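You operate a simulated robot arm through the tools that you are given. There is no shell and no other tool.

Carry out the task below with a simulated robot arm. There is one attempt and no reset: what you move stays moved.

JOB
Pile some things up. At the end: the green grease jar from the top of the wooden bench is on the top of the steel table, with the green jar (marked "PRIMER") from there on top of it and the brown filter on top of that; the yellow cover from the top of the wooden bench is on the top of the steel table; whatever was shut is shut again. Leave all else as you found it, and nothing knocked over. Set down upright: green grease jar.

The check looks at the end state, three seconds after you hand in, the way a careful person would. Anything else that was tipped, shoved, dropped, spilled or broken makes it a failure. A push-on lid holds only when it is set on centred and level and pressed home; a screw cap is set on level and turned clockwise until tight.

ROBOT AND FRAMES
A 7-joint arm with a two-finger gripper, fixed in place. Base frame: the origin is at the foot of the arm, x ahead of it, y to its left, z up. Lengths are in m, angles in degrees, forces in N, time in s.
With the tool pointing down near the work surface it reaches from about 0.34 to 0.72 m from the base axis. Its first joint turns from -66.0 to 66.0 degrees. Payload 2.45 kg.
The TCP is the grasp point between the finger pads, 0.026 m short of the fingertips. In the tool frame z runs along the fingers and y along their closing line. The gripper opens to 0.096 m. The gripper's body begins 0.069 m behind the TCP.
Orientation is told as [roll, pitch, yaw] about the base's x, y, z axes, in that order, counted from this pose: with the fingers straight down and closing along the base's y, the tool's x points along the base's -x, its y along +y and its z along -z.

CONTROLS
- The arm moves only by the tool step_arm. Its argument "plan" is one flat list of numbers, 7 for each row, row after row: the shift along the tool's x, y, z in m, then the turn, a rotation vector about the tool's x, y, z in degrees, then the opening, from 0 (shut) to 1 (fully open). In form: [dx, dy, dz, ax, ay, az, claw, dx, dy, dz, ax, ay, az, claw, ...]. A call has 1 to 20 rows; each row is the pose to reach, as a shift and turn from the pose commanded when the call began, along the tool's axes at that moment. Rows are played at 5 a second. More than 0.05 m and 8.6 degrees between two rows, or a gripper value outside its range, and nothing of the call is played. A pose out of reach is approached as far as the arm can. The call stops where the force on the tool passes 40 N (or 10 N more than at its start, if that is more) or the arm is blocked; 0.2 s more then pass. Each finger halts on what it meets, pressing with about 35 N; the grip force reading is that of the motor and also rises with nothing between the fingers. The clock runs only during rows and for 0.2 s after the last one: add rows that repeat a pose to give the fingers time. The reply holds the time, the measured pose of the TCP, the force on the tool along the base axes, the opening and the grip force, in the units named above and with some noise, with the torque about the TCP (base axes, N m) and any sound that the robot's microphone picked up.
- Cameras (640 x 400 px; columns grow to the right, rows downward): "scene" is fixed at [0.1706, -0.4153, 1.3994]; the picture's right is [0.57, -0.82, 0.00], its down [-0.65, -0.46, -0.60] and it looks along [0.49, 0.34, -0.80] (base axes); focal length 214 px, centre (320, 200). "wrist" rides on the gripper at [0.082, 0.003, -0.098] in the tool frame; the picture's right is [-0.04, 1.00, 0.00], its down [-0.73, -0.03, -0.68] and it looks along [-0.68, -0.03, 0.73] (tool axes); focal length 256 px, centre (320, 200).
- camera(camera): a new picture of that camera. No time passes.
- measure_at(camera, pixels): for up to 12 pixels [column, row] of the newest picture of that camera ("zoom" is the newest enlarged one), the place [x, y, z] in the base frame of the surface seen there, good to about 0.002 m. No time passes.
- close_up(camera, box): a new picture of the part [left, top, right, bottom] of that camera's present view, enlarged. No time passes.
- sign_off(): hands the job in; it is judged then, once.

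Open the gripper and draw the arm clear of the work before you hand the job in, unless the task says otherwise.

The tools are called after ">>>" as name(argument=value, ...) on one line, values as JSON. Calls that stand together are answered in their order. step_arm: Moves the arm, as the interface text tells. Its arguments: {"type":"object","properties":{"plan":{"type":"array"}},"required":["plan"]} The other tools are called the same way: camera (camera) takes a picture; measure_at (camera, pixels) gives the place of the surface under pixels of a picture; close_up (camera, box) takes an enlarged picture of a part of a camera's view; sign_off () hands the job in.

At the start:

```text
clock: 0.0
position: [0.3093, -0.1687, 1.2255]
orientation: [0.0, 0.0, 0.0]
contact_force: [0.3, -0.1, 0.8]
torque: [0.01, 0.02, 0.01]
finger_gap: 0.096
gripper_force: 0.1
```

scene: 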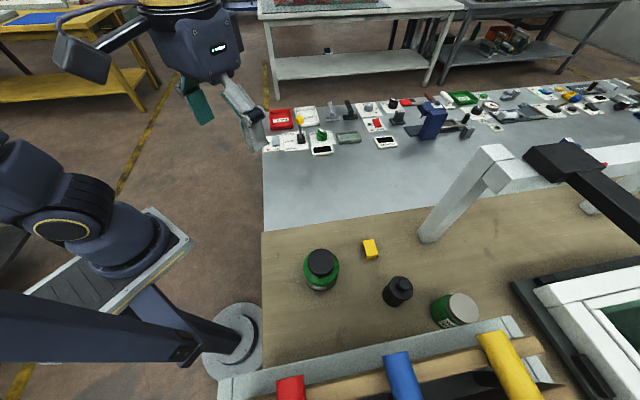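
wrist: 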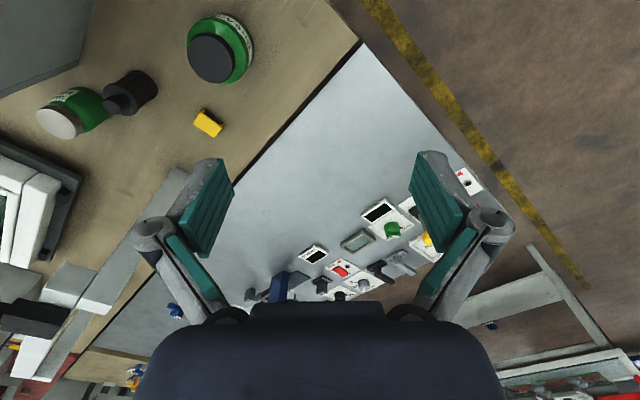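

The first pictures show a green jar with black lid near (321,268), a yellow block at (370,248), a black item at (398,290) and another green jar at (456,310). I take enlarged views to identify everything.

>>> close_up(camera="scene", box=[260, 220, 500, 370])

>>> close_up(camera="scene", box=[250, 80, 450, 205])

>>> close_up(camera="scene", box=[440, 70, 640, 195])

>>> close_up(camera="scene", box=[400, 140, 640, 290])

>>> close_up(camera="wrist", box=[0, 0, 320, 200])

```text
2.67 times, centred on (380, 295) of scene
```

zoom: 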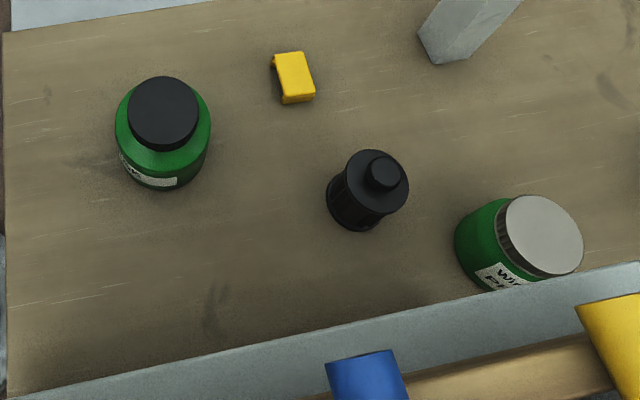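

```text
3.20 times, centred on (350, 142) of scene
```

zoom: 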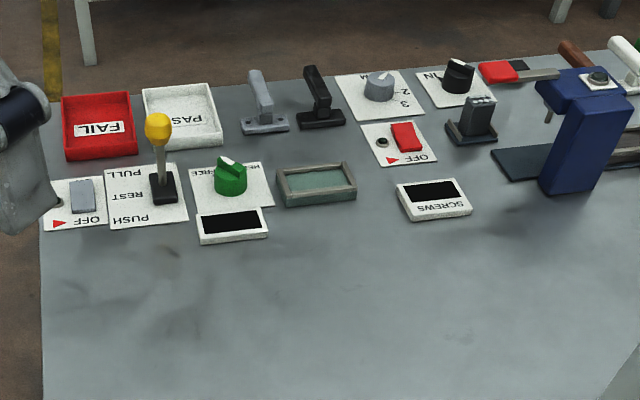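

```text
3.20 times, centred on (540, 132) of scene
```

zoom: 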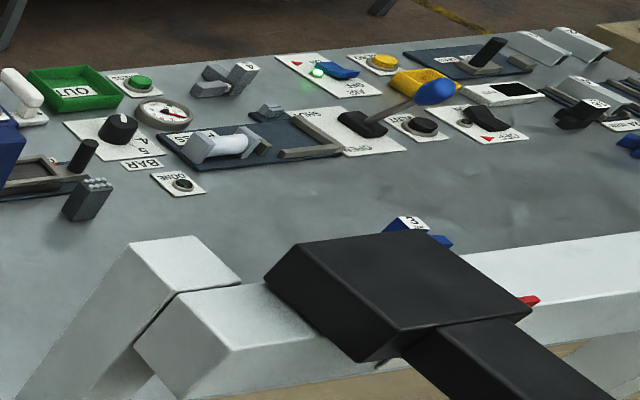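

```text
2.67 times, centred on (520, 215) of scene
```

zoom: 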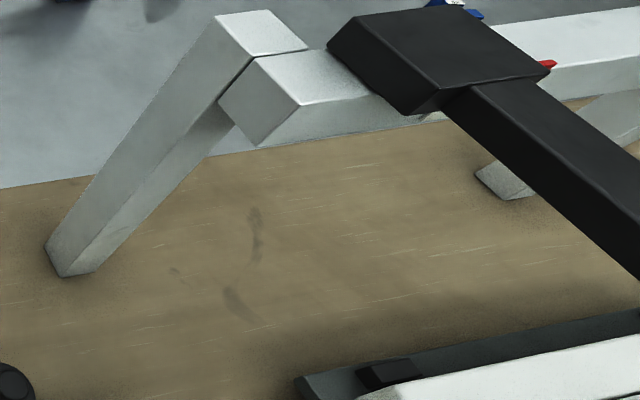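

```text
2.00 times, centred on (160, 100) of wrist
```

zoom: 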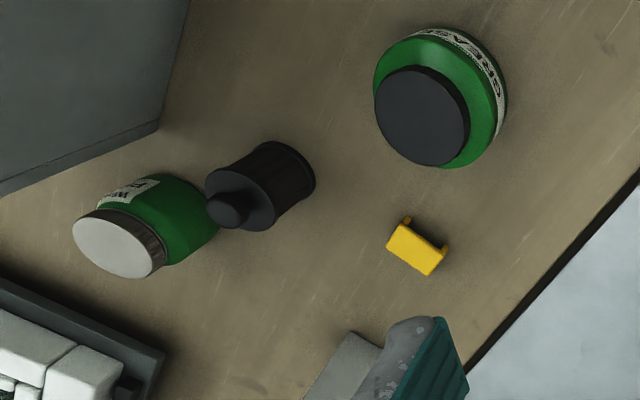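

The yellow clip-like cover, the grease jar, a dark ribbed part and a white-lidded green jar are visible. I enlarge the remaining areas and measure the main surfaces.

>>> measure_at(camera="scene", pixels=[[321, 262], [370, 247], [397, 283], [463, 306], [350, 310], [263, 234], [300, 200], [428, 240], [494, 152], [480, 350], [580, 290], [560, 150]])

>>> close_up(camera="scene", box=[200, 280, 400, 400])

>>> close_up(camera="scene", box=[400, 250, 640, 400])

>>> close_up(camera="wrist", box=[0, 200, 320, 400])

>>> close_up(camera="wrist", box=[20, 70, 180, 170])

```text
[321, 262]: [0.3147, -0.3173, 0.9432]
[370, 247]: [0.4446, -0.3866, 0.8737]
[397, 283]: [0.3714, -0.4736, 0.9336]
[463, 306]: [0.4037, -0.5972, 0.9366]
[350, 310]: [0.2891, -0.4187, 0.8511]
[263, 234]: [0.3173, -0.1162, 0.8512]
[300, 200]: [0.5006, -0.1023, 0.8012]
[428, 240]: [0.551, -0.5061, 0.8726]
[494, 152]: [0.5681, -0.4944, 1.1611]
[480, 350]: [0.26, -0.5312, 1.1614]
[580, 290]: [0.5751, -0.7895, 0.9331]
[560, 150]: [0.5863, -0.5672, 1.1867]
```

```text
3.20 times, centred on (300, 340) of scene
```

zoom: 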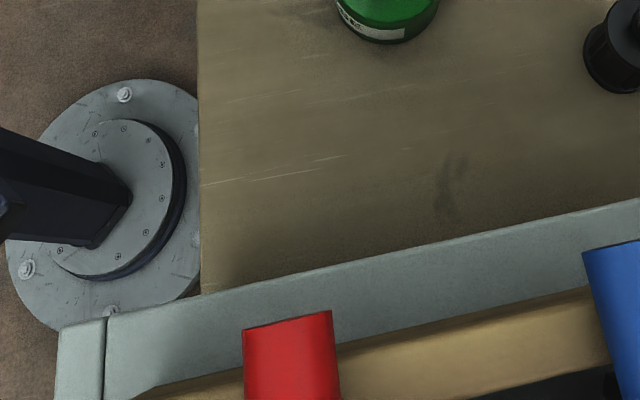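

```text
2.67 times, centred on (520, 325) of scene
```

zoom: 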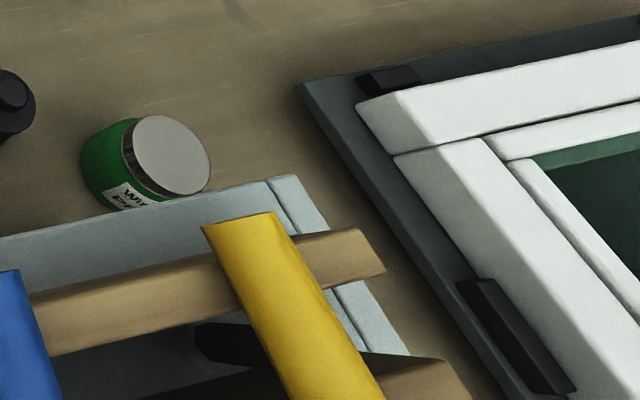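

```text
2.00 times, centred on (160, 300) of wrist
```

zoom: 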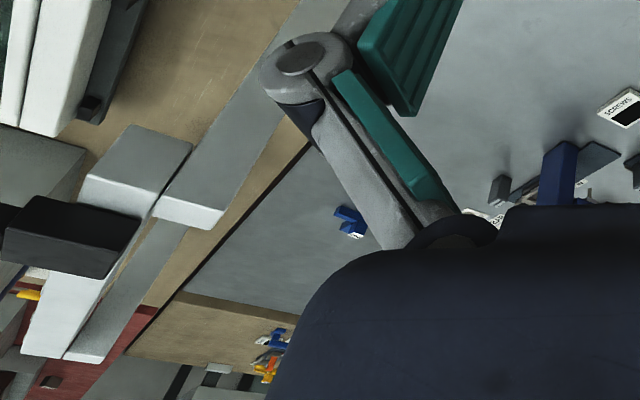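

```text
4.00 times, centred on (100, 120) of wrist
```

zoom: 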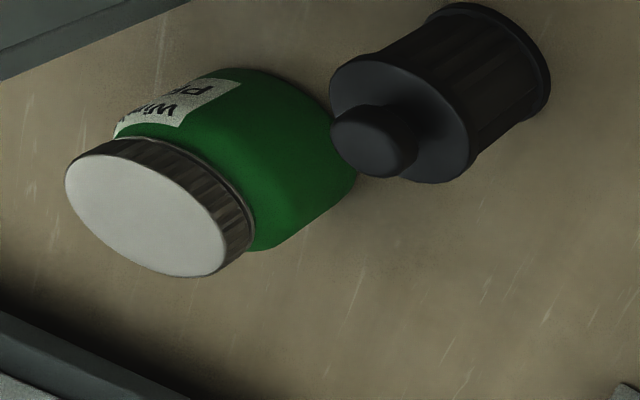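

Bench top is z≈0.851, steel table z≈0.801. I measure the edges of the jars, the steel table free area and its borders.

>>> measure_at(camera="scene", pixels=[[264, 150], [264, 225], [300, 226], [300, 160], [350, 160], [400, 160], [350, 210], [400, 200], [400, 214], [450, 170], [330, 152], [290, 150]])

>>> close_up(camera="scene", box=[295, 235, 375, 300])

```text
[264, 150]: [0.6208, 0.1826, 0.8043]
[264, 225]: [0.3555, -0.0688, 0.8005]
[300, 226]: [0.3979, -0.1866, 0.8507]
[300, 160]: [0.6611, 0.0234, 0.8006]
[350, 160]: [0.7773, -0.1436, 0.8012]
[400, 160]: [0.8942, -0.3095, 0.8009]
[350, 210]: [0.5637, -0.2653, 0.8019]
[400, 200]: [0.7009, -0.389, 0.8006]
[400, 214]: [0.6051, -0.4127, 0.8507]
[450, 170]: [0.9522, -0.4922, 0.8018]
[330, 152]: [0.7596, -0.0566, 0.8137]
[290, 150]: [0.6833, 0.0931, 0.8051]
```

```text
6.15 times, centred on (335, 268) of scene
```

zoom: 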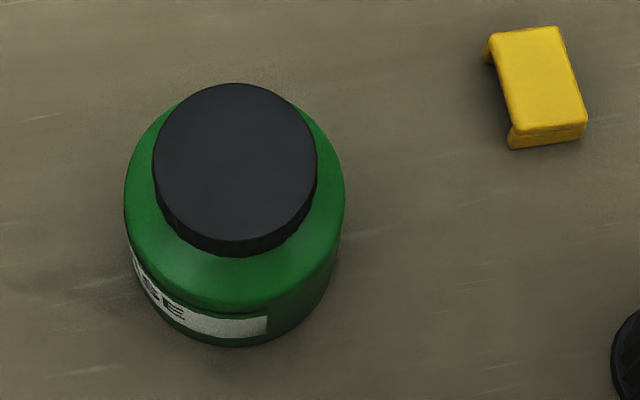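

The yellow cover is a U-shaped channel, open side down. Before moving I measure the tall rack near the bottom of the scene picture and the gantry so I can keep clear.

>>> measure_at(camera="scene", pixels=[[290, 385], [400, 365], [500, 345], [505, 325], [530, 345], [300, 365], [240, 395], [515, 330], [350, 352], [600, 175], [480, 165], [516, 290]])

>>> measure_at(camera="wrist", pixels=[[40, 30], [75, 62], [10, 90], [60, 190], [20, 180], [50, 125], [130, 90], [215, 60], [208, 120], [140, 250], [60, 340], [100, 280]])

```text
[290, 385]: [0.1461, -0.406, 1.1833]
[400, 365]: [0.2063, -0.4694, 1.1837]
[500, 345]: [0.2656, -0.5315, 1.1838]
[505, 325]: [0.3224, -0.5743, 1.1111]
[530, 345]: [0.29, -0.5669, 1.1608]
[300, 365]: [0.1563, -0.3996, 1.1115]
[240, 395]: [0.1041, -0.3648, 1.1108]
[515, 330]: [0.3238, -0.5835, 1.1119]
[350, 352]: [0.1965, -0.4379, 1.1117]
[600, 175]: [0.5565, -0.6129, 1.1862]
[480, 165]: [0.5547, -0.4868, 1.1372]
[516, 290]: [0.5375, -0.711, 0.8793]
```

```text
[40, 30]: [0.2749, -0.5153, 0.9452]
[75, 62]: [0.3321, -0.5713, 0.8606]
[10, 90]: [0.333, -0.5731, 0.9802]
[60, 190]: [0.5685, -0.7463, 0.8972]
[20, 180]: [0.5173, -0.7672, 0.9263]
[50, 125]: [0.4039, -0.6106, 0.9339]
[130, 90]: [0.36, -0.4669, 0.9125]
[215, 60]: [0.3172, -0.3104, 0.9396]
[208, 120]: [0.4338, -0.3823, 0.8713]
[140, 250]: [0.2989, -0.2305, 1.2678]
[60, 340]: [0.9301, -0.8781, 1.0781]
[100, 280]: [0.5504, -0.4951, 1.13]
```

The rack front runs about (0.10,-0.36)–(0.33,-0.58), tops at 1.11 with handles to 1.19. I raise the tool and turn it toward the bench to look with the wrist camera.

>>> step_arm(plan=[0.0, -0.01, -0.01, 0, 0, 7, 1, 0, -0.02, -0.02, 0, 0, 14, 1, 0, -0.03, -0.03, 0, 0, 21, 1, 0, -0.04, -0.04, 0, 0, 28, 1, 0, -0.05, -0.05, 0, 0, 35, 1, 0, -0.06, -0.06, 0, 0, 42, 1, 0, -0.07, -0.07, 0, 0, 50, 1])

>>> camera(camera="wrist")

>>> camera(camera="scene")

```text
clock: 1.6
position: [0.3077, -0.2387, 1.2942]
orientation: [0.0, 0.0, -50.2]
contact_force: [0.3, -0.5, -0.3]
torque: [-0.01, -0.01, -0.02]
finger_gap: 0.0962
gripper_force: 0.1
```

```text
taken
```

wrist: 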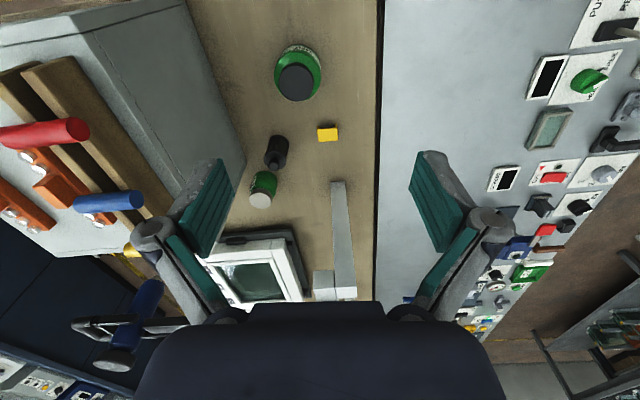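

```text
taken
```

scene: 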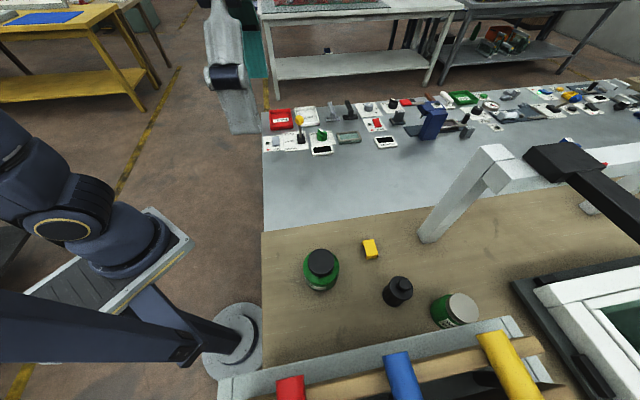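

The wrist view shows the bench items in a row, with a glass-doored box behind. I enlarge that region and other areas to search for a brown filter.

>>> close_up(camera="wrist", box=[180, 20, 400, 160])

>>> close_up(camera="wrist", box=[190, 120, 390, 310])

>>> close_up(camera="wrist", box=[0, 0, 240, 200])

>>> close_up(camera="wrist", box=[440, 60, 640, 360])

>>> close_up(camera="wrist", box=[0, 200, 200, 400])

```text
2.86 times, centred on (290, 90) of wrist
```

zoom: 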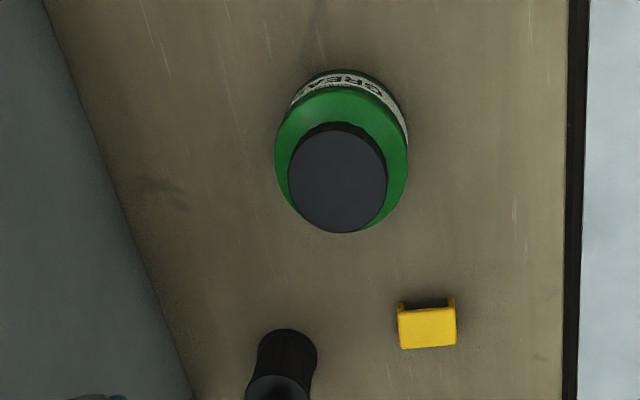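

```text
2.11 times, centred on (290, 215) of wrist
```

zoom: 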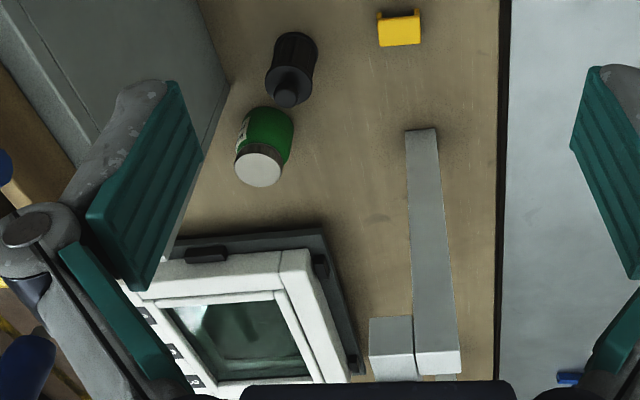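

```text
2.00 times, centred on (120, 100) of wrist
```

zoom: 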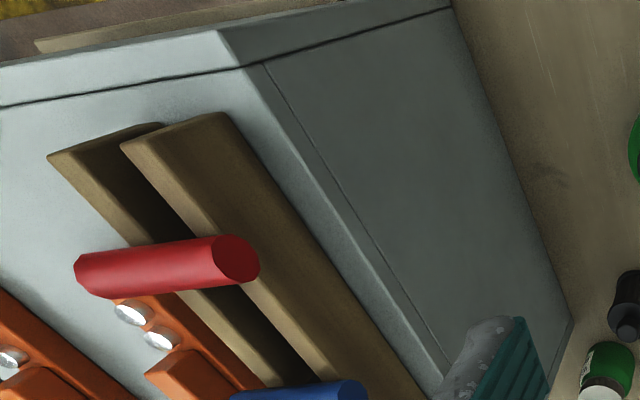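

```text
1.33 times, centred on (540, 210) of wrist
```

zoom: 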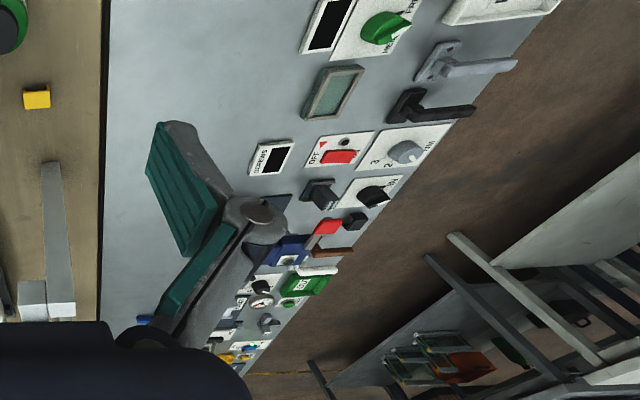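

```text
2.00 times, centred on (100, 300) of wrist
```

zoom: 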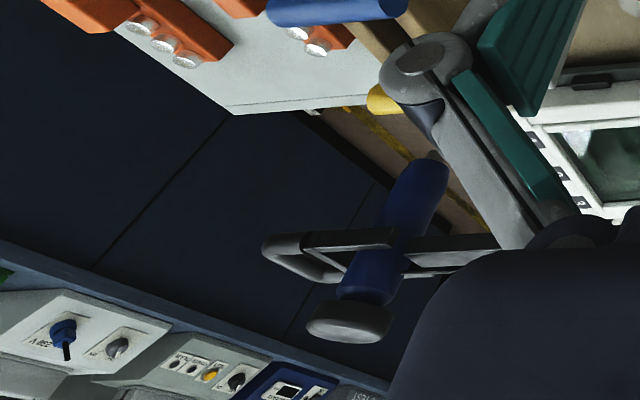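

The glass box is out of reach, so the dark ribbed part is the likely brown filter. I take tight enlargements from the wrist camera to check colours and the label.

>>> close_up(camera="wrist", box=[240, 125, 320, 215])

>>> measure_at(camera="wrist", pixels=[[328, 129], [322, 141], [335, 134], [275, 155], [280, 137], [262, 200], [262, 183], [296, 82], [275, 70], [321, 72], [297, 100], [243, 158]])

>>> close_up(camera="scene", box=[360, 260, 500, 340])

```text
4.44 times, centred on (280, 170) of wrist
```

zoom: 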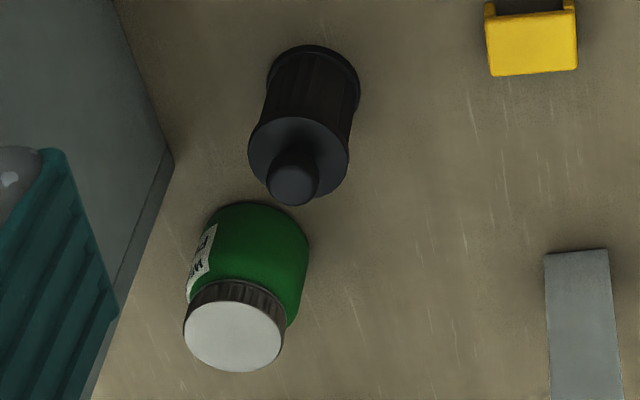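

```text
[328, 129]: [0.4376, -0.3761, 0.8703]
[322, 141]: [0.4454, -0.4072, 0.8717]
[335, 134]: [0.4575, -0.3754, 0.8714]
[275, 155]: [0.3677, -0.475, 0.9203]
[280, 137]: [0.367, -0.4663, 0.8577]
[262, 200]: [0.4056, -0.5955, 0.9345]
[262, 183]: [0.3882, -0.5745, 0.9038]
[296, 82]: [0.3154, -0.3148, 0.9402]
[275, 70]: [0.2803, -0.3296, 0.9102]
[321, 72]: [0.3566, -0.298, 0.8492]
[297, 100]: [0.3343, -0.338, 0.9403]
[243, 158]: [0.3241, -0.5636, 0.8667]
```

```text
4.57 times, centred on (430, 300) of scene
```

zoom: 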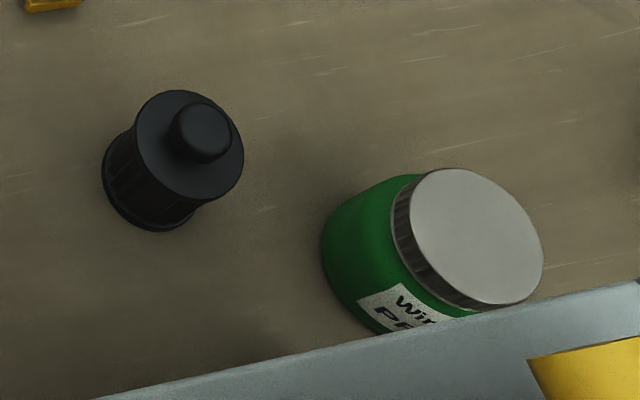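

Grease-jar lid centre measures about (0.316,-0.317,0.941), body roughly 0.084 wide. I hover straight above it for a closer check.

>>> step_arm(plan=[-0.013, -0.009, 0.036, 0, 0, 0, 1, -0.026, -0.018, 0.072, 0, 0, 0, 1, -0.039, -0.026, 0.108, 0, 0, 0, 1, -0.052, -0.035, 0.144, 0, 0, 0, 1, -0.065, -0.044, 0.18, 0, 0, 0, 1])

>>> camera(camera="wrist")

>>> camera(camera="scene")

```text
clock: 2.8
position: [0.3179, -0.3178, 1.114]
orientation: [0.0, -0.1, -50.0]
contact_force: [-1.1, 0.2, 0.4]
torque: [0.04, 0.02, 0.01]
finger_gap: 0.0958
gripper_force: 0.1
```

```text
taken
```

wrist: 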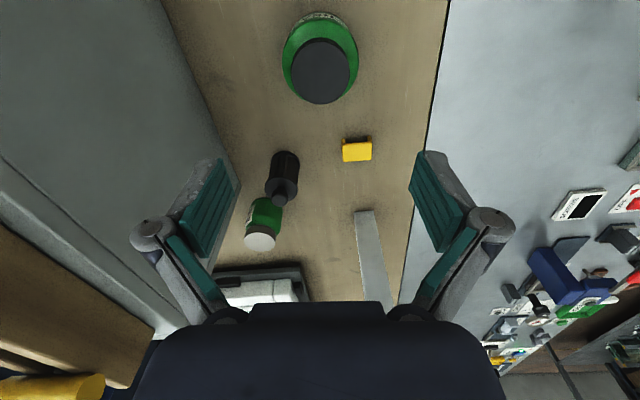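

```text
taken
```

scene: 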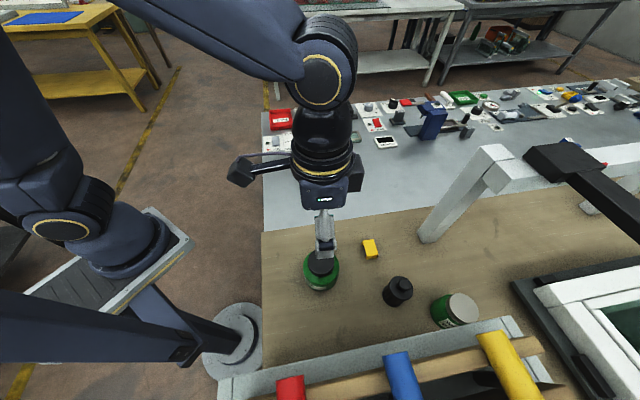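

I'm above the jar; it appears at about (320,70) in the wrist view. I enlarge and measure its lid and body edges.

>>> close_up(camera="wrist", box=[260, 0, 380, 120])

>>> measure_at(camera="wrist", pixels=[[320, 71], [293, 71], [349, 71], [320, 43], [320, 100], [284, 55], [357, 55], [283, 50], [320, 36], [356, 45], [322, 108], [288, 40]])

```text
3.33 times, centred on (320, 60) of wrist
```

zoom: 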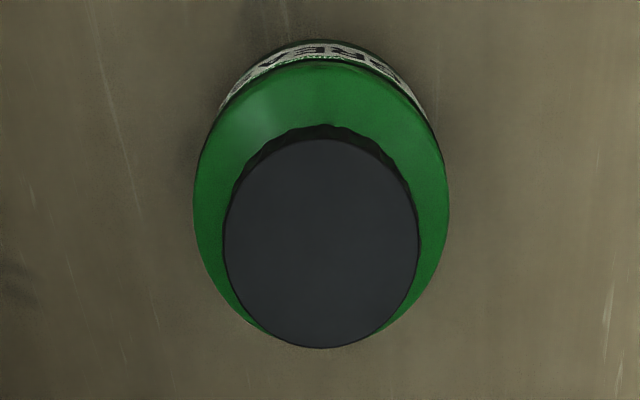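

```text
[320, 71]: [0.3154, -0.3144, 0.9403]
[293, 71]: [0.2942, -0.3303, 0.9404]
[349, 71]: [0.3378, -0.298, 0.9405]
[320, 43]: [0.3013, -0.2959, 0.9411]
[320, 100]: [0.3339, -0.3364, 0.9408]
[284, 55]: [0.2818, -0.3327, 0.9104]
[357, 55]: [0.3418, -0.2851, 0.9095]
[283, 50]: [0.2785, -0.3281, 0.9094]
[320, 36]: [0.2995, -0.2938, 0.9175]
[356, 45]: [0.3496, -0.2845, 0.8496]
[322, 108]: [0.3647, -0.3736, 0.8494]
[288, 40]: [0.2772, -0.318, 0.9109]
```

Jar body is ≈0.080 wide, centred on the closing line within 1 mm. I descend to z≈0.884 with the gripper open.

>>> step_arm(plan=[0.002, 0, 0.04, 0, 0, 0, 1, 0.002, 0, 0.08, 0, 0, 0, 1, 0.002, 0, 0.12, 0, 0, 0, 1, 0.002, 0, 0.15, 0, 0, 0, 1, 0.002, 0, 0.175, 0, 0, 0, 1, 0.002, 0, 0.195, 0, 0, 0, 1, 0.002, 0, 0.215, 0, 0, 0, 1, 0.002, 0, 0.23, 0, 0, 0, 1])

>>> camera(camera="scene")

>>> camera(camera="wrist")

```text
clock: 4.6
position: [0.3165, -0.3151, 0.8835]
orientation: [0.0, 0.0, -50.0]
contact_force: [-0.4, 0.3, 0.1]
torque: [-0.03, 0.02, 0.01]
finger_gap: 0.0959
gripper_force: 0.1
```

```text
taken
```

scene: 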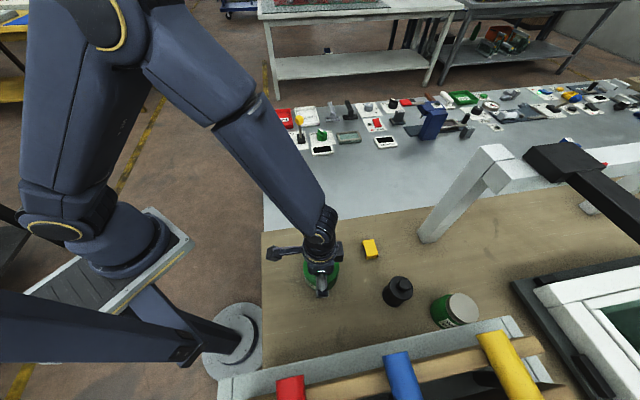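

```text
taken
```

wrist: 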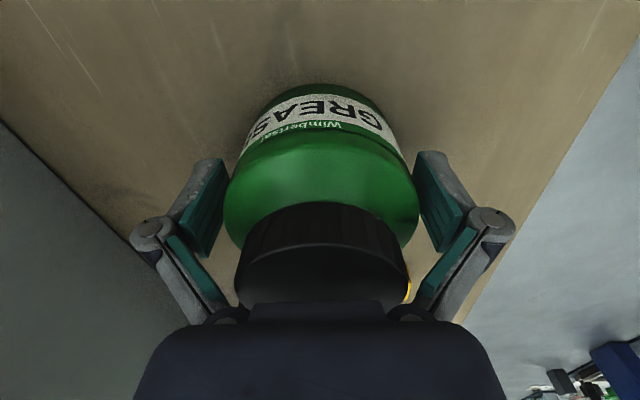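

The fingers straddle the jar ("GREASE" label at (330,115)) with roughly even gaps. I close the gripper.

>>> step_arm(plan=[0, 0, 0, 0, 0, 0, 0.85, 0, 0, 0, 0, 0, 0, 0.75, 0, 0, 0, 0, 0, 0, 0.7, 0, 0, 0, 0, 0, 0, 0.7, 0, 0, 0, 0, 0, 0, 0.7])

```text
clock: 5.8
position: [0.3166, -0.3158, 0.8851]
orientation: [0.0, -0.1, -50.1]
contact_force: [1.7, 0.7, 2.5]
torque: [0.06, -0.11, 0.0]
finger_gap: 0.0823
gripper_force: 34.8
```

Gripped at 0.082 with 35 N. I lift slowly and check the load.

>>> step_arm(plan=[0, 0, -0.01, 0, 0, 0, 0.7, 0, 0, -0.03, 0, 0, 0, 0.7, 0, 0, -0.06, 0, 0, 0, 0.7, 0, 0, -0.1, 0, 0, 0, 0.7, 0, 0, -0.13, 0, 0, 0, 0.7, 0, 0, -0.15, 0, 0, 0, 0.7, 0, 0, -0.15, 0, 0, 0, 0.7])

>>> camera(camera="wrist")

```text
clock: 7.4
position: [0.3163, -0.3155, 1.0352]
orientation: [-0.1, 0.0, -50.0]
contact_force: [0.1, 0.7, -2.7]
torque: [0.01, -0.01, 0.01]
finger_gap: 0.0824
gripper_force: 35.6
```

```text
taken
```

wrist: 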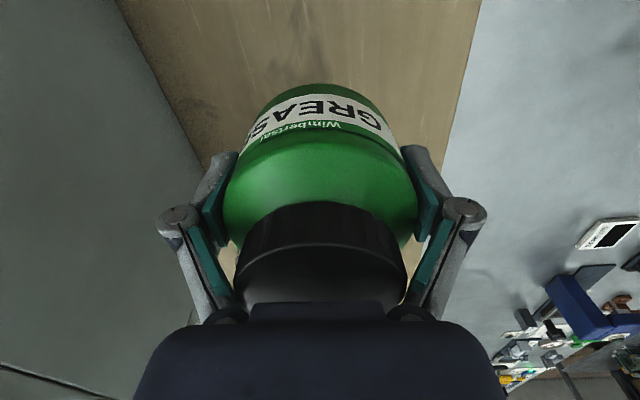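

The jar hangs level and weighs about 0.27 kg. I carry it over the steel table to about (0.50,-0.12), turning the wrist along.

>>> step_arm(plan=[0.004, 0.033, 0, 0, 0, -4, 0.7, 0.008, 0.067, 0, 0, 0, -8, 0.7, 0.012, 0.1, 0, 0, 0, -12, 0.7, 0.016, 0.133, 0, 0, 0, -16, 0.7, 0.02, 0.167, 0, 0, 0, -20, 0.7, 0.024, 0.2, 0, 0, 0, -24, 0.7, 0.028, 0.233, 0, 0, 0, -28, 0.7, 0.032, 0.266, 0, 0, 0, -30, 0.7, 0.032, 0.266, 0, 0, 0, -30, 0.7])

>>> camera(camera="scene")

>>> camera(camera="wrist")

```text
clock: 9.4
position: [0.4991, -0.1193, 1.0341]
orientation: [0.1, 0.0, -19.9]
contact_force: [0.5, 0.2, -2.6]
torque: [-0.01, 0.0, -0.03]
finger_gap: 0.0822
gripper_force: 34.8
```

```text
taken
```

scene: 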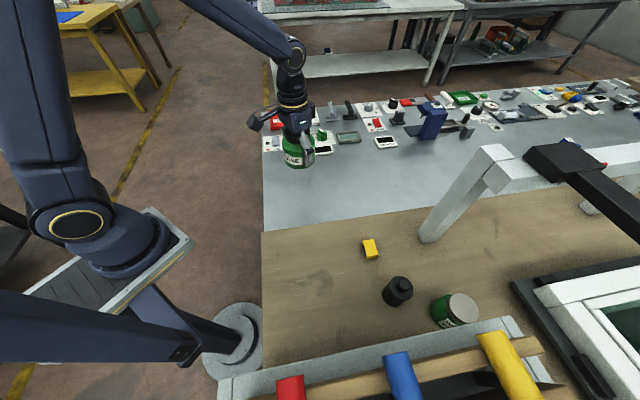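

```text
taken
```

wrist: 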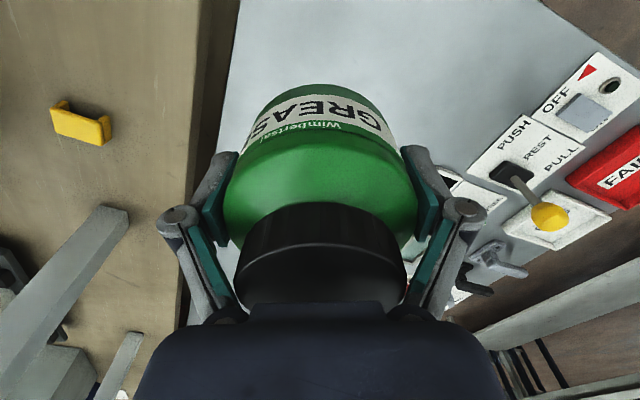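

Below is clear steel. I lower the jar to just above the table (bottom gap ~3 mm).

>>> step_arm(plan=[0, 0, 0.04, 0, 0, 0, 0.7, 0, 0, 0.08, 0, 0, 0, 0.7, 0, 0, 0.12, 0, 0, 0, 0.7, 0, 0, 0.15, 0, 0, 0, 0.7, 0, 0, 0.17, 0, 0, 0, 0.7, 0, 0, 0.185, 0, 0, 0, 0.7, 0, 0, 0.195, 0, 0, 0, 0.7, 0, 0, 0.195, 0, 0, 0, 0.7])

```text
clock: 11.2
position: [0.498, -0.1197, 0.8391]
orientation: [0.0, 0.0, -19.9]
contact_force: [0.2, 0.2, -1.7]
torque: [-0.01, 0.01, -0.03]
finger_gap: 0.082
gripper_force: 35.1
```

The force is still the jar's weight, so it has not touched. I ease down millimetre by millimetre.

>>> step_arm(plan=[0, 0, 0.001, 0, 0, 0, 0.7, 0, 0, 0.002, 0, 0, 0, 0.7, 0, 0, 0.003, 0, 0, 0, 0.7, 0, 0, 0.003, 0, 0, 0, 0.7])

```text
clock: 12.2
position: [0.4999, -0.1197, 0.8372]
orientation: [0.0, 0.0, -19.9]
contact_force: [-0.6, 0.9, -1.9]
torque: [-0.02, 0.02, 0.01]
finger_gap: 0.0822
gripper_force: 34.9
```

>>> step_arm(plan=[0, 0, 0.001, 0, 0, 0, 0.7, 0, 0, 0.002, 0, 0, 0, 0.7, 0, 0, 0.002, 0, 0, 0, 0.7])

```text
clock: 13.0
position: [0.4978, -0.1197, 0.8357]
orientation: [0.0, 0.0, -20.0]
contact_force: [-3.0, 2.0, 6.6]
torque: [0.0, 0.05, 0.01]
finger_gap: 0.0822
gripper_force: 34.8
```

The force flipped to +6.6 N upward, so the jar stands on the steel. I open and withdraw straight up.

>>> step_arm(plan=[0, 0, -0.0005, 0, 0, 0, 0.9, 0, 0, -0.0005, 0, 0, 0, 1, 0, 0, -0.0005, 0, 0, 0, 1, 0, 0, -0.0005, 0, 0, 0, 1, 0, 0, -0.02, 0, 0, 0, 1, 0, 0, -0.05, 0, 0, 0, 1, 0, 0, -0.09, 0, 0, 0, 1, 0, 0, -0.14, 0, 0, 0, 1, 0, 0, -0.19, 0, 0, 0, 1, 0, 0, -0.24, 0, 0, 0, 1, 0, 0, -0.26, 0, 0, 0, 1])

>>> camera(camera="wrist")

>>> camera(camera="scene")

```text
clock: 15.4
position: [0.4984, -0.1202, 1.0965]
orientation: [-0.2, 0.0, -20.0]
contact_force: [0.6, 0.4, -0.1]
torque: [0.0, 0.0, -0.03]
finger_gap: 0.0959
gripper_force: 0.0
```

```text
taken
```

wrist: 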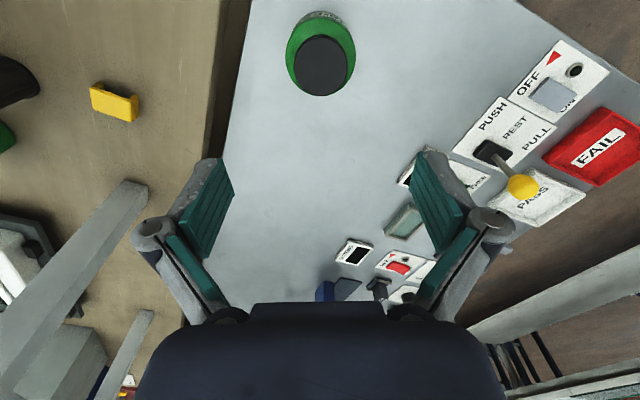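

```text
taken
```

scene: 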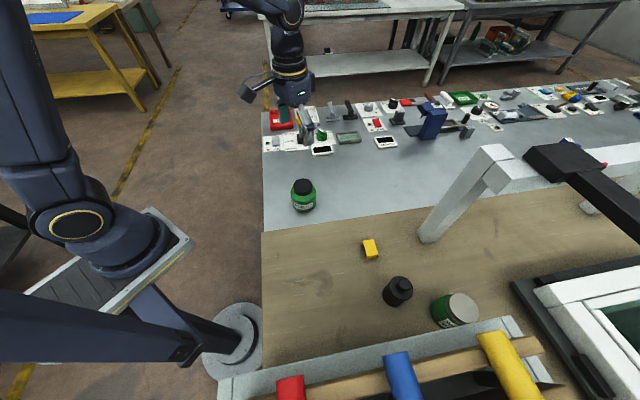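

The grease jar stands upright with its lid at (321,66) in the wrist view. I measure its lid rim for the next placement.

>>> close_up(camera="wrist", box=[270, 0, 370, 110])

>>> measure_at(camera="wrist", pixels=[[321, 66], [296, 66], [345, 66], [321, 40], [321, 93], [300, 50], [342, 50], [300, 82], [342, 82], [330, 120]])

>>> measure_at(camera="scene", pixels=[[303, 185], [303, 190]])

```text
3.64 times, centred on (320, 55) of wrist
```

zoom: 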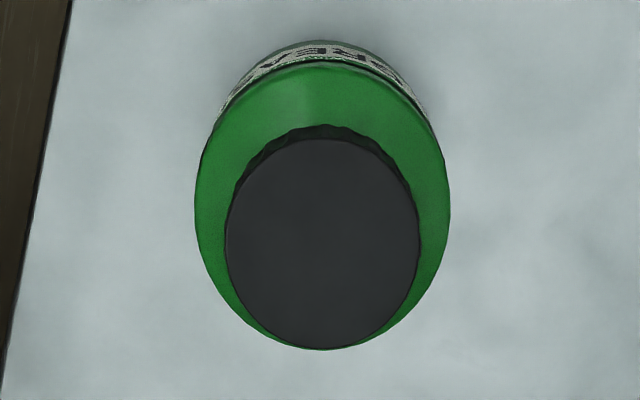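

```text
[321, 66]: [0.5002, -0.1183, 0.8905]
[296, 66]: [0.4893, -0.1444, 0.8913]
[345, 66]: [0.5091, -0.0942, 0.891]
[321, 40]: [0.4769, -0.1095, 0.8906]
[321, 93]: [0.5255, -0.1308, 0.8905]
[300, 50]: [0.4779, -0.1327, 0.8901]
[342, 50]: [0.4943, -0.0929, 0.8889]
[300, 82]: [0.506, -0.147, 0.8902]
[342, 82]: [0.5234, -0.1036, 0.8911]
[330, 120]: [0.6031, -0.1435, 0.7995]
```

```text
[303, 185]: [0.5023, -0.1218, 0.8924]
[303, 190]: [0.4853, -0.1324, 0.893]
```

Grease-jar lid centre is (0.501,-0.120,0.891), ∅0.057. Before going for the primer jar I map the gantry frame and primer surroundings.

>>> measure_at(camera="scene", pixels=[[422, 238], [435, 241], [450, 215], [470, 185], [485, 165], [505, 185], [500, 195], [520, 175], [545, 170], [540, 150], [600, 200], [630, 230]])

>>> measure_at(camera="scene", pixels=[[446, 297], [440, 312], [452, 318], [475, 300], [478, 312], [448, 305], [388, 296], [410, 290], [397, 277], [385, 285], [405, 280], [399, 305]])

>>> close_up(camera="scene", box=[420, 280, 500, 330])

```text
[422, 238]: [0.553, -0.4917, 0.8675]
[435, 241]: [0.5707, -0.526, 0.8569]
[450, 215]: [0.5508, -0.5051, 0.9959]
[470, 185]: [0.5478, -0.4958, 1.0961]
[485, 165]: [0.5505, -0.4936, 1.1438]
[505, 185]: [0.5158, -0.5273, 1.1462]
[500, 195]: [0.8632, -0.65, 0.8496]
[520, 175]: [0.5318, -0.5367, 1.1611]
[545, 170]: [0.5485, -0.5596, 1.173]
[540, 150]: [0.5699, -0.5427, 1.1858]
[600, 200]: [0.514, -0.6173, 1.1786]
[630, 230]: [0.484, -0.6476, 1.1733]
```

```text
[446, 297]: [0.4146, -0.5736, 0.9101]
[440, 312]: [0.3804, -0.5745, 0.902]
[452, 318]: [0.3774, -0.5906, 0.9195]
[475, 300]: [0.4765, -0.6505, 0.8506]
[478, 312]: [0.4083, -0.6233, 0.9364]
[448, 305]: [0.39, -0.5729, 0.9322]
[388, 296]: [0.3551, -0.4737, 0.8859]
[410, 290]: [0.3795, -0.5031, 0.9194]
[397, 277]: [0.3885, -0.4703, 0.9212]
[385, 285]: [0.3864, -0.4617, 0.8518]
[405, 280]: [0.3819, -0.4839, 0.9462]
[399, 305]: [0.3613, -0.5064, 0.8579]
```

```text
8.00 times, centred on (460, 305) of scene
```

zoom: 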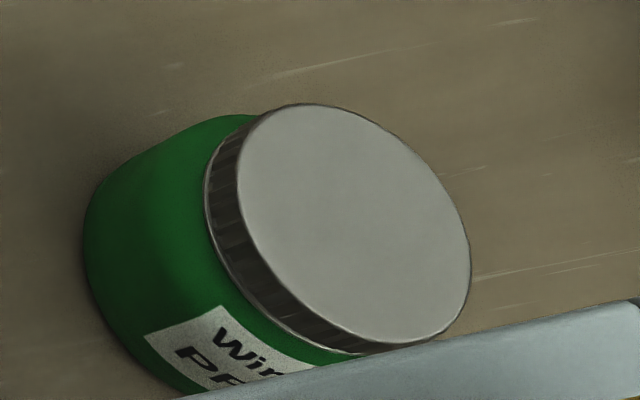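

A black boom at z≈1.17 overhangs beyond the primer jar (≈0.48,-0.65) and the rack corner lies on the other side, so I approach carefully. First I swing to a point short of the jar, high above the bench.

>>> step_arm(plan=[0.003, -0.041, -0.01, 0, 0, 4, 1, 0.007, -0.082, -0.02, 0, 0, 8, 1, 0.01, -0.123, -0.03, 0, 0, 12, 1, 0.014, -0.165, -0.04, 0, 0, 16, 1, 0.017, -0.206, -0.05, 0, 0, 20, 1, 0.02, -0.247, -0.055, 0, 0, 24, 1, 0.024, -0.288, -0.055, 0, 0, 28, 1, 0.027, -0.329, -0.055, 0, 0, 32, 1])

>>> camera(camera="wrist")

>>> camera(camera="scene")

```text
clock: 17.2
position: [0.3604, -0.4196, 1.1498]
orientation: [-0.1, 0.0, -51.9]
contact_force: [-0.6, 0.1, 0.2]
torque: [0.02, -0.02, -0.01]
finger_gap: 0.096
gripper_force: 0.0
```

```text
taken
```

wrist: 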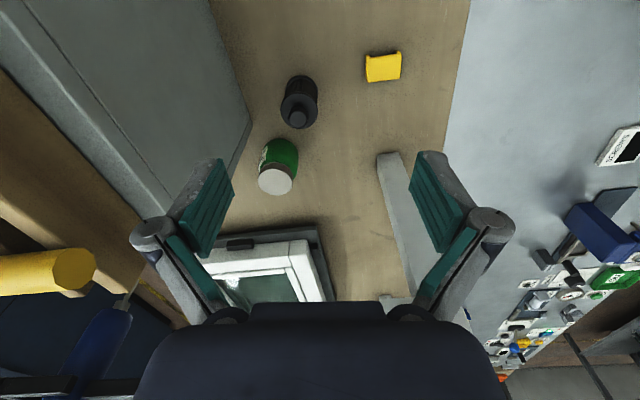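

```text
taken
```

scene: 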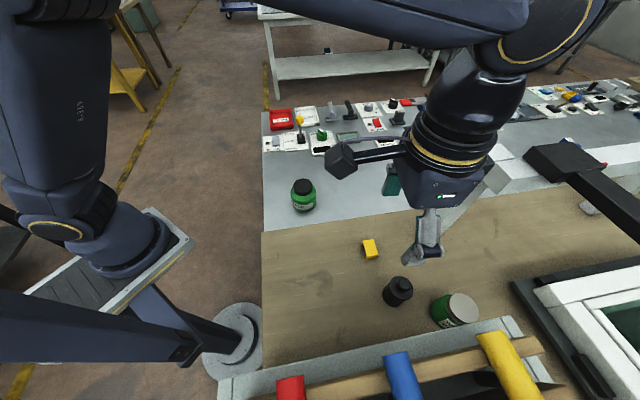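

I measure the visible hand and wrist parts in the scene picture to learn how tall and wide they are relative to the TCP.

>>> measure_at(camera="scene", pixels=[[425, 245], [440, 197], [410, 185], [480, 195], [440, 150], [415, 135], [490, 145], [470, 100], [342, 160], [540, 40], [420, 20], [395, 190]])

>>> measure_at(camera="wrist", pixels=[[277, 182], [262, 178], [292, 178], [278, 168], [276, 194], [297, 118], [298, 105], [282, 105], [316, 105], [75, 270], [20, 275], [247, 130]])

>>> close_up(camera="wrist", box=[230, 40, 410, 210])

```text
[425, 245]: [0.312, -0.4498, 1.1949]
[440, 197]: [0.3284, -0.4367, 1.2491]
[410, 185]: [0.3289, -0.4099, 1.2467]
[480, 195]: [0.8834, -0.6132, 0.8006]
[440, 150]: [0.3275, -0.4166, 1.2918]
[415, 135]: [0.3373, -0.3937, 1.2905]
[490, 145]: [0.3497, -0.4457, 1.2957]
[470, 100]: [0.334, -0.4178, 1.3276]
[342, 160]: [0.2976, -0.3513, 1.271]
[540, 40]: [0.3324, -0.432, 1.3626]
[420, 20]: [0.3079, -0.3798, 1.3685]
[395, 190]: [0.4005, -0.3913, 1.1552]
```

```text
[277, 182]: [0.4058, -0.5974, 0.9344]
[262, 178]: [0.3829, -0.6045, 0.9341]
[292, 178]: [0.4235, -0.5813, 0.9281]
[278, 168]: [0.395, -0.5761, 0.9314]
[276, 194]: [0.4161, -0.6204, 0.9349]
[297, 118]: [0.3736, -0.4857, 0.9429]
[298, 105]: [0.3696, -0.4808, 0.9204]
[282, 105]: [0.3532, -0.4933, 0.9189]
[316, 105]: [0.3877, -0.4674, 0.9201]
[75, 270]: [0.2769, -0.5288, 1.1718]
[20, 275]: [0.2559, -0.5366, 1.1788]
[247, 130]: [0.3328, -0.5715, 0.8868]
```

```text
2.35 times, centred on (320, 125) of wrist
```

zoom: 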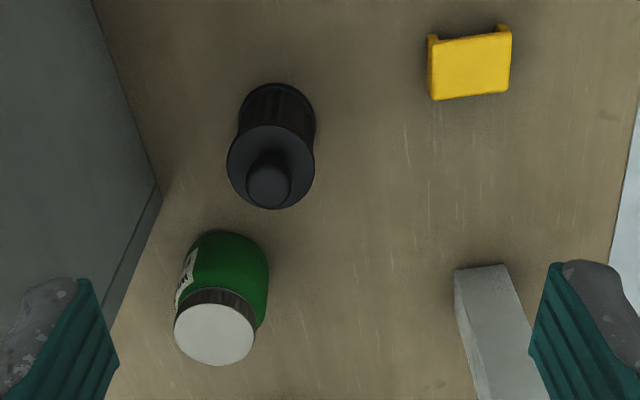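

Flange is ≈0.14 m and wrist ≈0.18–0.21 m above the TCP, about 0.045 in radius. I measure the boom edges closely, since they limit the space beside the primer jar.

>>> close_up(camera="scene", box=[500, 120, 640, 260])

>>> measure_at(camera="scene", pixels=[[570, 178], [580, 188], [600, 205], [620, 222], [635, 236], [590, 170], [610, 185], [635, 208], [530, 165], [566, 182], [555, 183], [638, 215]])

```text
2.86 times, centred on (570, 190) of scene
```

zoom: 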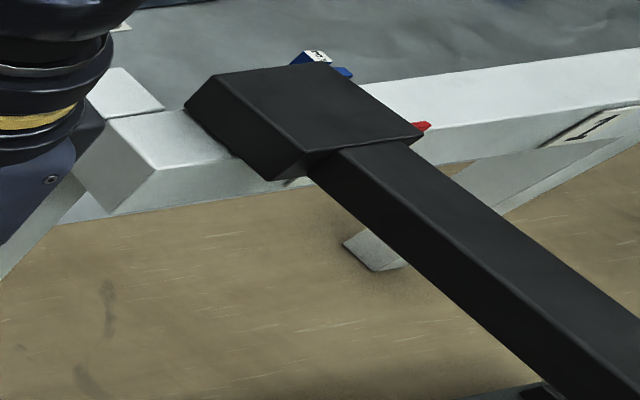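

```text
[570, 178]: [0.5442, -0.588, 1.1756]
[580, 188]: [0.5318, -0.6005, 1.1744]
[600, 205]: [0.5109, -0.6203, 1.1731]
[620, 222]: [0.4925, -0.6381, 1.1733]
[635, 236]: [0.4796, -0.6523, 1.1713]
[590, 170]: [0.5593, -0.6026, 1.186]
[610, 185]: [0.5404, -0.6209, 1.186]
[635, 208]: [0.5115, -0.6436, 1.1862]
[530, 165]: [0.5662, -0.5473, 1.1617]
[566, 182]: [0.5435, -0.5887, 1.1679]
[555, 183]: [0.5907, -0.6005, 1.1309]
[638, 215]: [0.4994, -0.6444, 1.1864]
```

The boom's near edge passes about 0.09 m from the primer jar, at z≈1.17. I move over the primer jar, just short of its centre, at z≈1.10.

>>> step_arm(plan=[-0.03, -0.015, 0.0, 0, 0, 1, 1, -0.06, -0.029, 0.0, 0, 0, 2, 1, -0.09, -0.044, 0.01, 0, 0, 3, 1, -0.12, -0.059, 0.03, 0, 0, 4, 1, -0.15, -0.074, 0.05, 0, 0, 5, 1, -0.15, -0.074, 0.05, 0, 0, 5, 1])

>>> camera(camera="scene")

>>> camera(camera="wrist")

```text
clock: 18.6
position: [0.3757, -0.5341, 1.0857]
orientation: [-0.1, -0.2, -56.8]
contact_force: [5.5, 14.5, 20.7]
torque: [-0.97, 1.13, -0.52]
finger_gap: 0.094
gripper_force: 0.0
out of reach, approached as far as the arm can: row 3, 4, 5, 6
```

```text
taken
```

scene: 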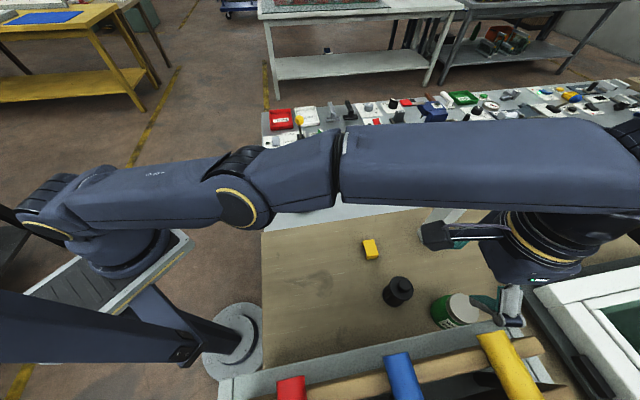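

```text
taken
```

wrist: 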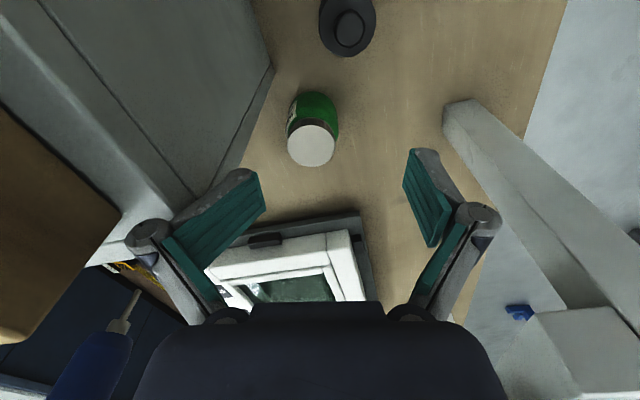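

Contact: the left finger met the rack's top corner (≈(0.33,-0.57,1.11)) and that height is beyond reach here. I back off up and away immediately.

>>> step_arm(plan=[0.02, 0.02, -0.02, 0, 0, 0, 1, 0.05, 0.04, -0.04, 0, 0, 0, 1, 0.08, 0.06, -0.05, 0, 0, 0, 1, 0.11, 0.06, -0.05, 0, 0, 0, 1, 0.15, 0.06, -0.05, 0, 0, 0, 1])

>>> camera(camera="scene")

>>> camera(camera="wrist")

```text
clock: 19.8
position: [0.3438, -0.3761, 1.1337]
orientation: [0.0, -0.1, -57.0]
contact_force: [0.0, -0.1, 0.1]
torque: [-0.01, 0.0, -0.03]
finger_gap: 0.0963
gripper_force: 0.1
```

```text
taken
```

scene: 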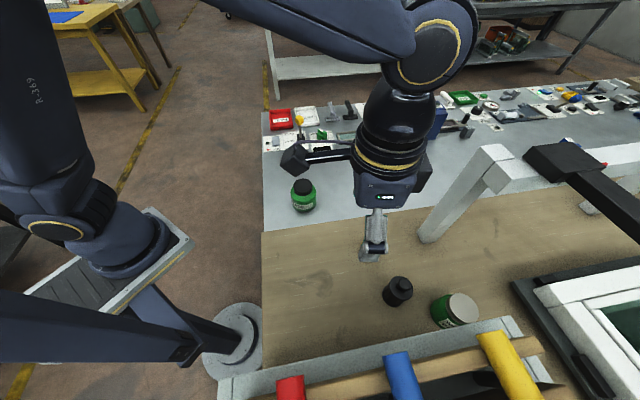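

```text
taken
```

wrist: 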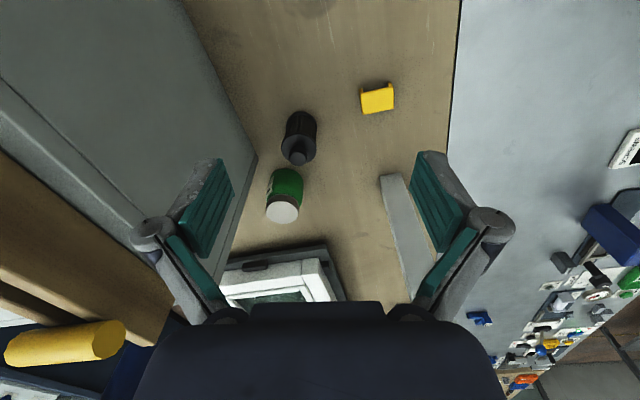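

The arm is free (≈0 N). I check that the rack and its handles measure the same as before, and look at the filter for grasping.

>>> measure_at(camera="scene", pixels=[[505, 325], [500, 345], [400, 365], [290, 385], [515, 330], [480, 350]])

>>> close_up(camera="wrist", box=[250, 90, 350, 230])

>>> measure_at(camera="wrist", pixels=[[297, 157], [284, 150], [314, 150], [298, 138], [298, 128], [299, 162], [283, 145], [316, 145], [310, 158], [287, 157]])

```text
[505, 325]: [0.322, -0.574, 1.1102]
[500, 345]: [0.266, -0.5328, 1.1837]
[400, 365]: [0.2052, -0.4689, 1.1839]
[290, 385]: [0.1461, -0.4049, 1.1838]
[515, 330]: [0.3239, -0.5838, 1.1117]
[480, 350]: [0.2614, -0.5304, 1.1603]
```

```text
2.86 times, centred on (300, 160) of wrist
```

zoom: 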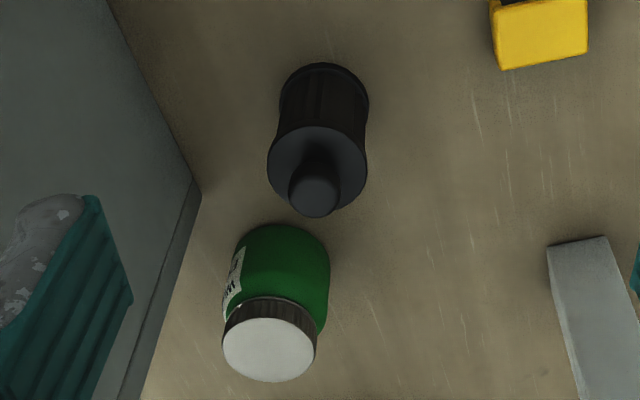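

```text
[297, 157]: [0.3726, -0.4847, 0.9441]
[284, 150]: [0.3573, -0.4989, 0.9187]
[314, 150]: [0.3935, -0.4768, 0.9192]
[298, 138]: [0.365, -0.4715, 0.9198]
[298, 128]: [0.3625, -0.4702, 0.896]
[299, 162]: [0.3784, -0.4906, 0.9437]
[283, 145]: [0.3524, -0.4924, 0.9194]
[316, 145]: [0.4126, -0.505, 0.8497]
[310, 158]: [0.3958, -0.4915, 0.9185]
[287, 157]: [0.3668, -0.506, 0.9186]
```

The rack is unmoved. I'll free the space first: take the filter (cap ≈0.05 wide, centre ≈(0.3735,-0.4845)) to a temporary spot on the steel table. Moving above it now with the gripper partly open.

>>> step_arm(plan=[-0.027, -0.009, 0.025, 0, 0, -2, 0.8, -0.054, -0.017, 0.05, 0, 0, -4, 0.8, -0.08, -0.026, 0.075, 0, 0, -6, 0.8, -0.107, -0.034, 0.1, 0, 0, -6, 0.8, -0.107, -0.034, 0.1, 0, 0, -6, 0.8])

>>> camera(camera="wrist")

>>> camera(camera="scene")

```text
clock: 21.0
position: [0.3729, -0.4862, 1.0342]
orientation: [0.0, -0.1, -50.9]
contact_force: [-0.3, 0.3, -0.9]
torque: [-0.01, 0.04, 0.01]
finger_gap: 0.0767
gripper_force: 0.1
```

```text
taken
```

wrist: 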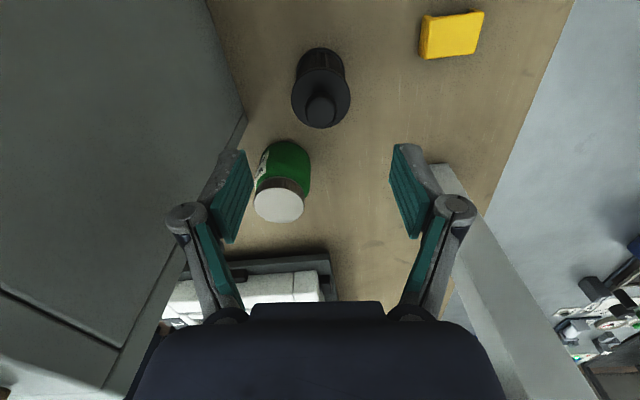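

```text
taken
```

scene: 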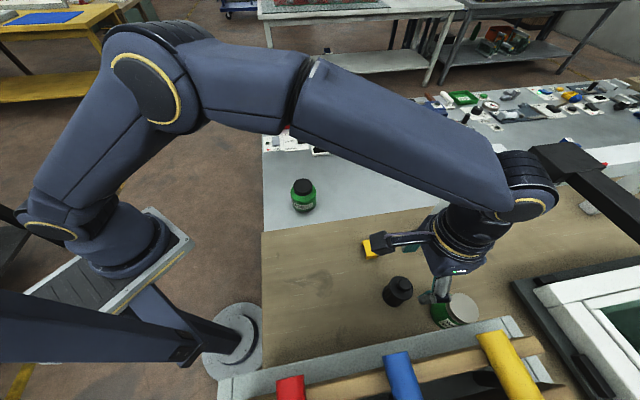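

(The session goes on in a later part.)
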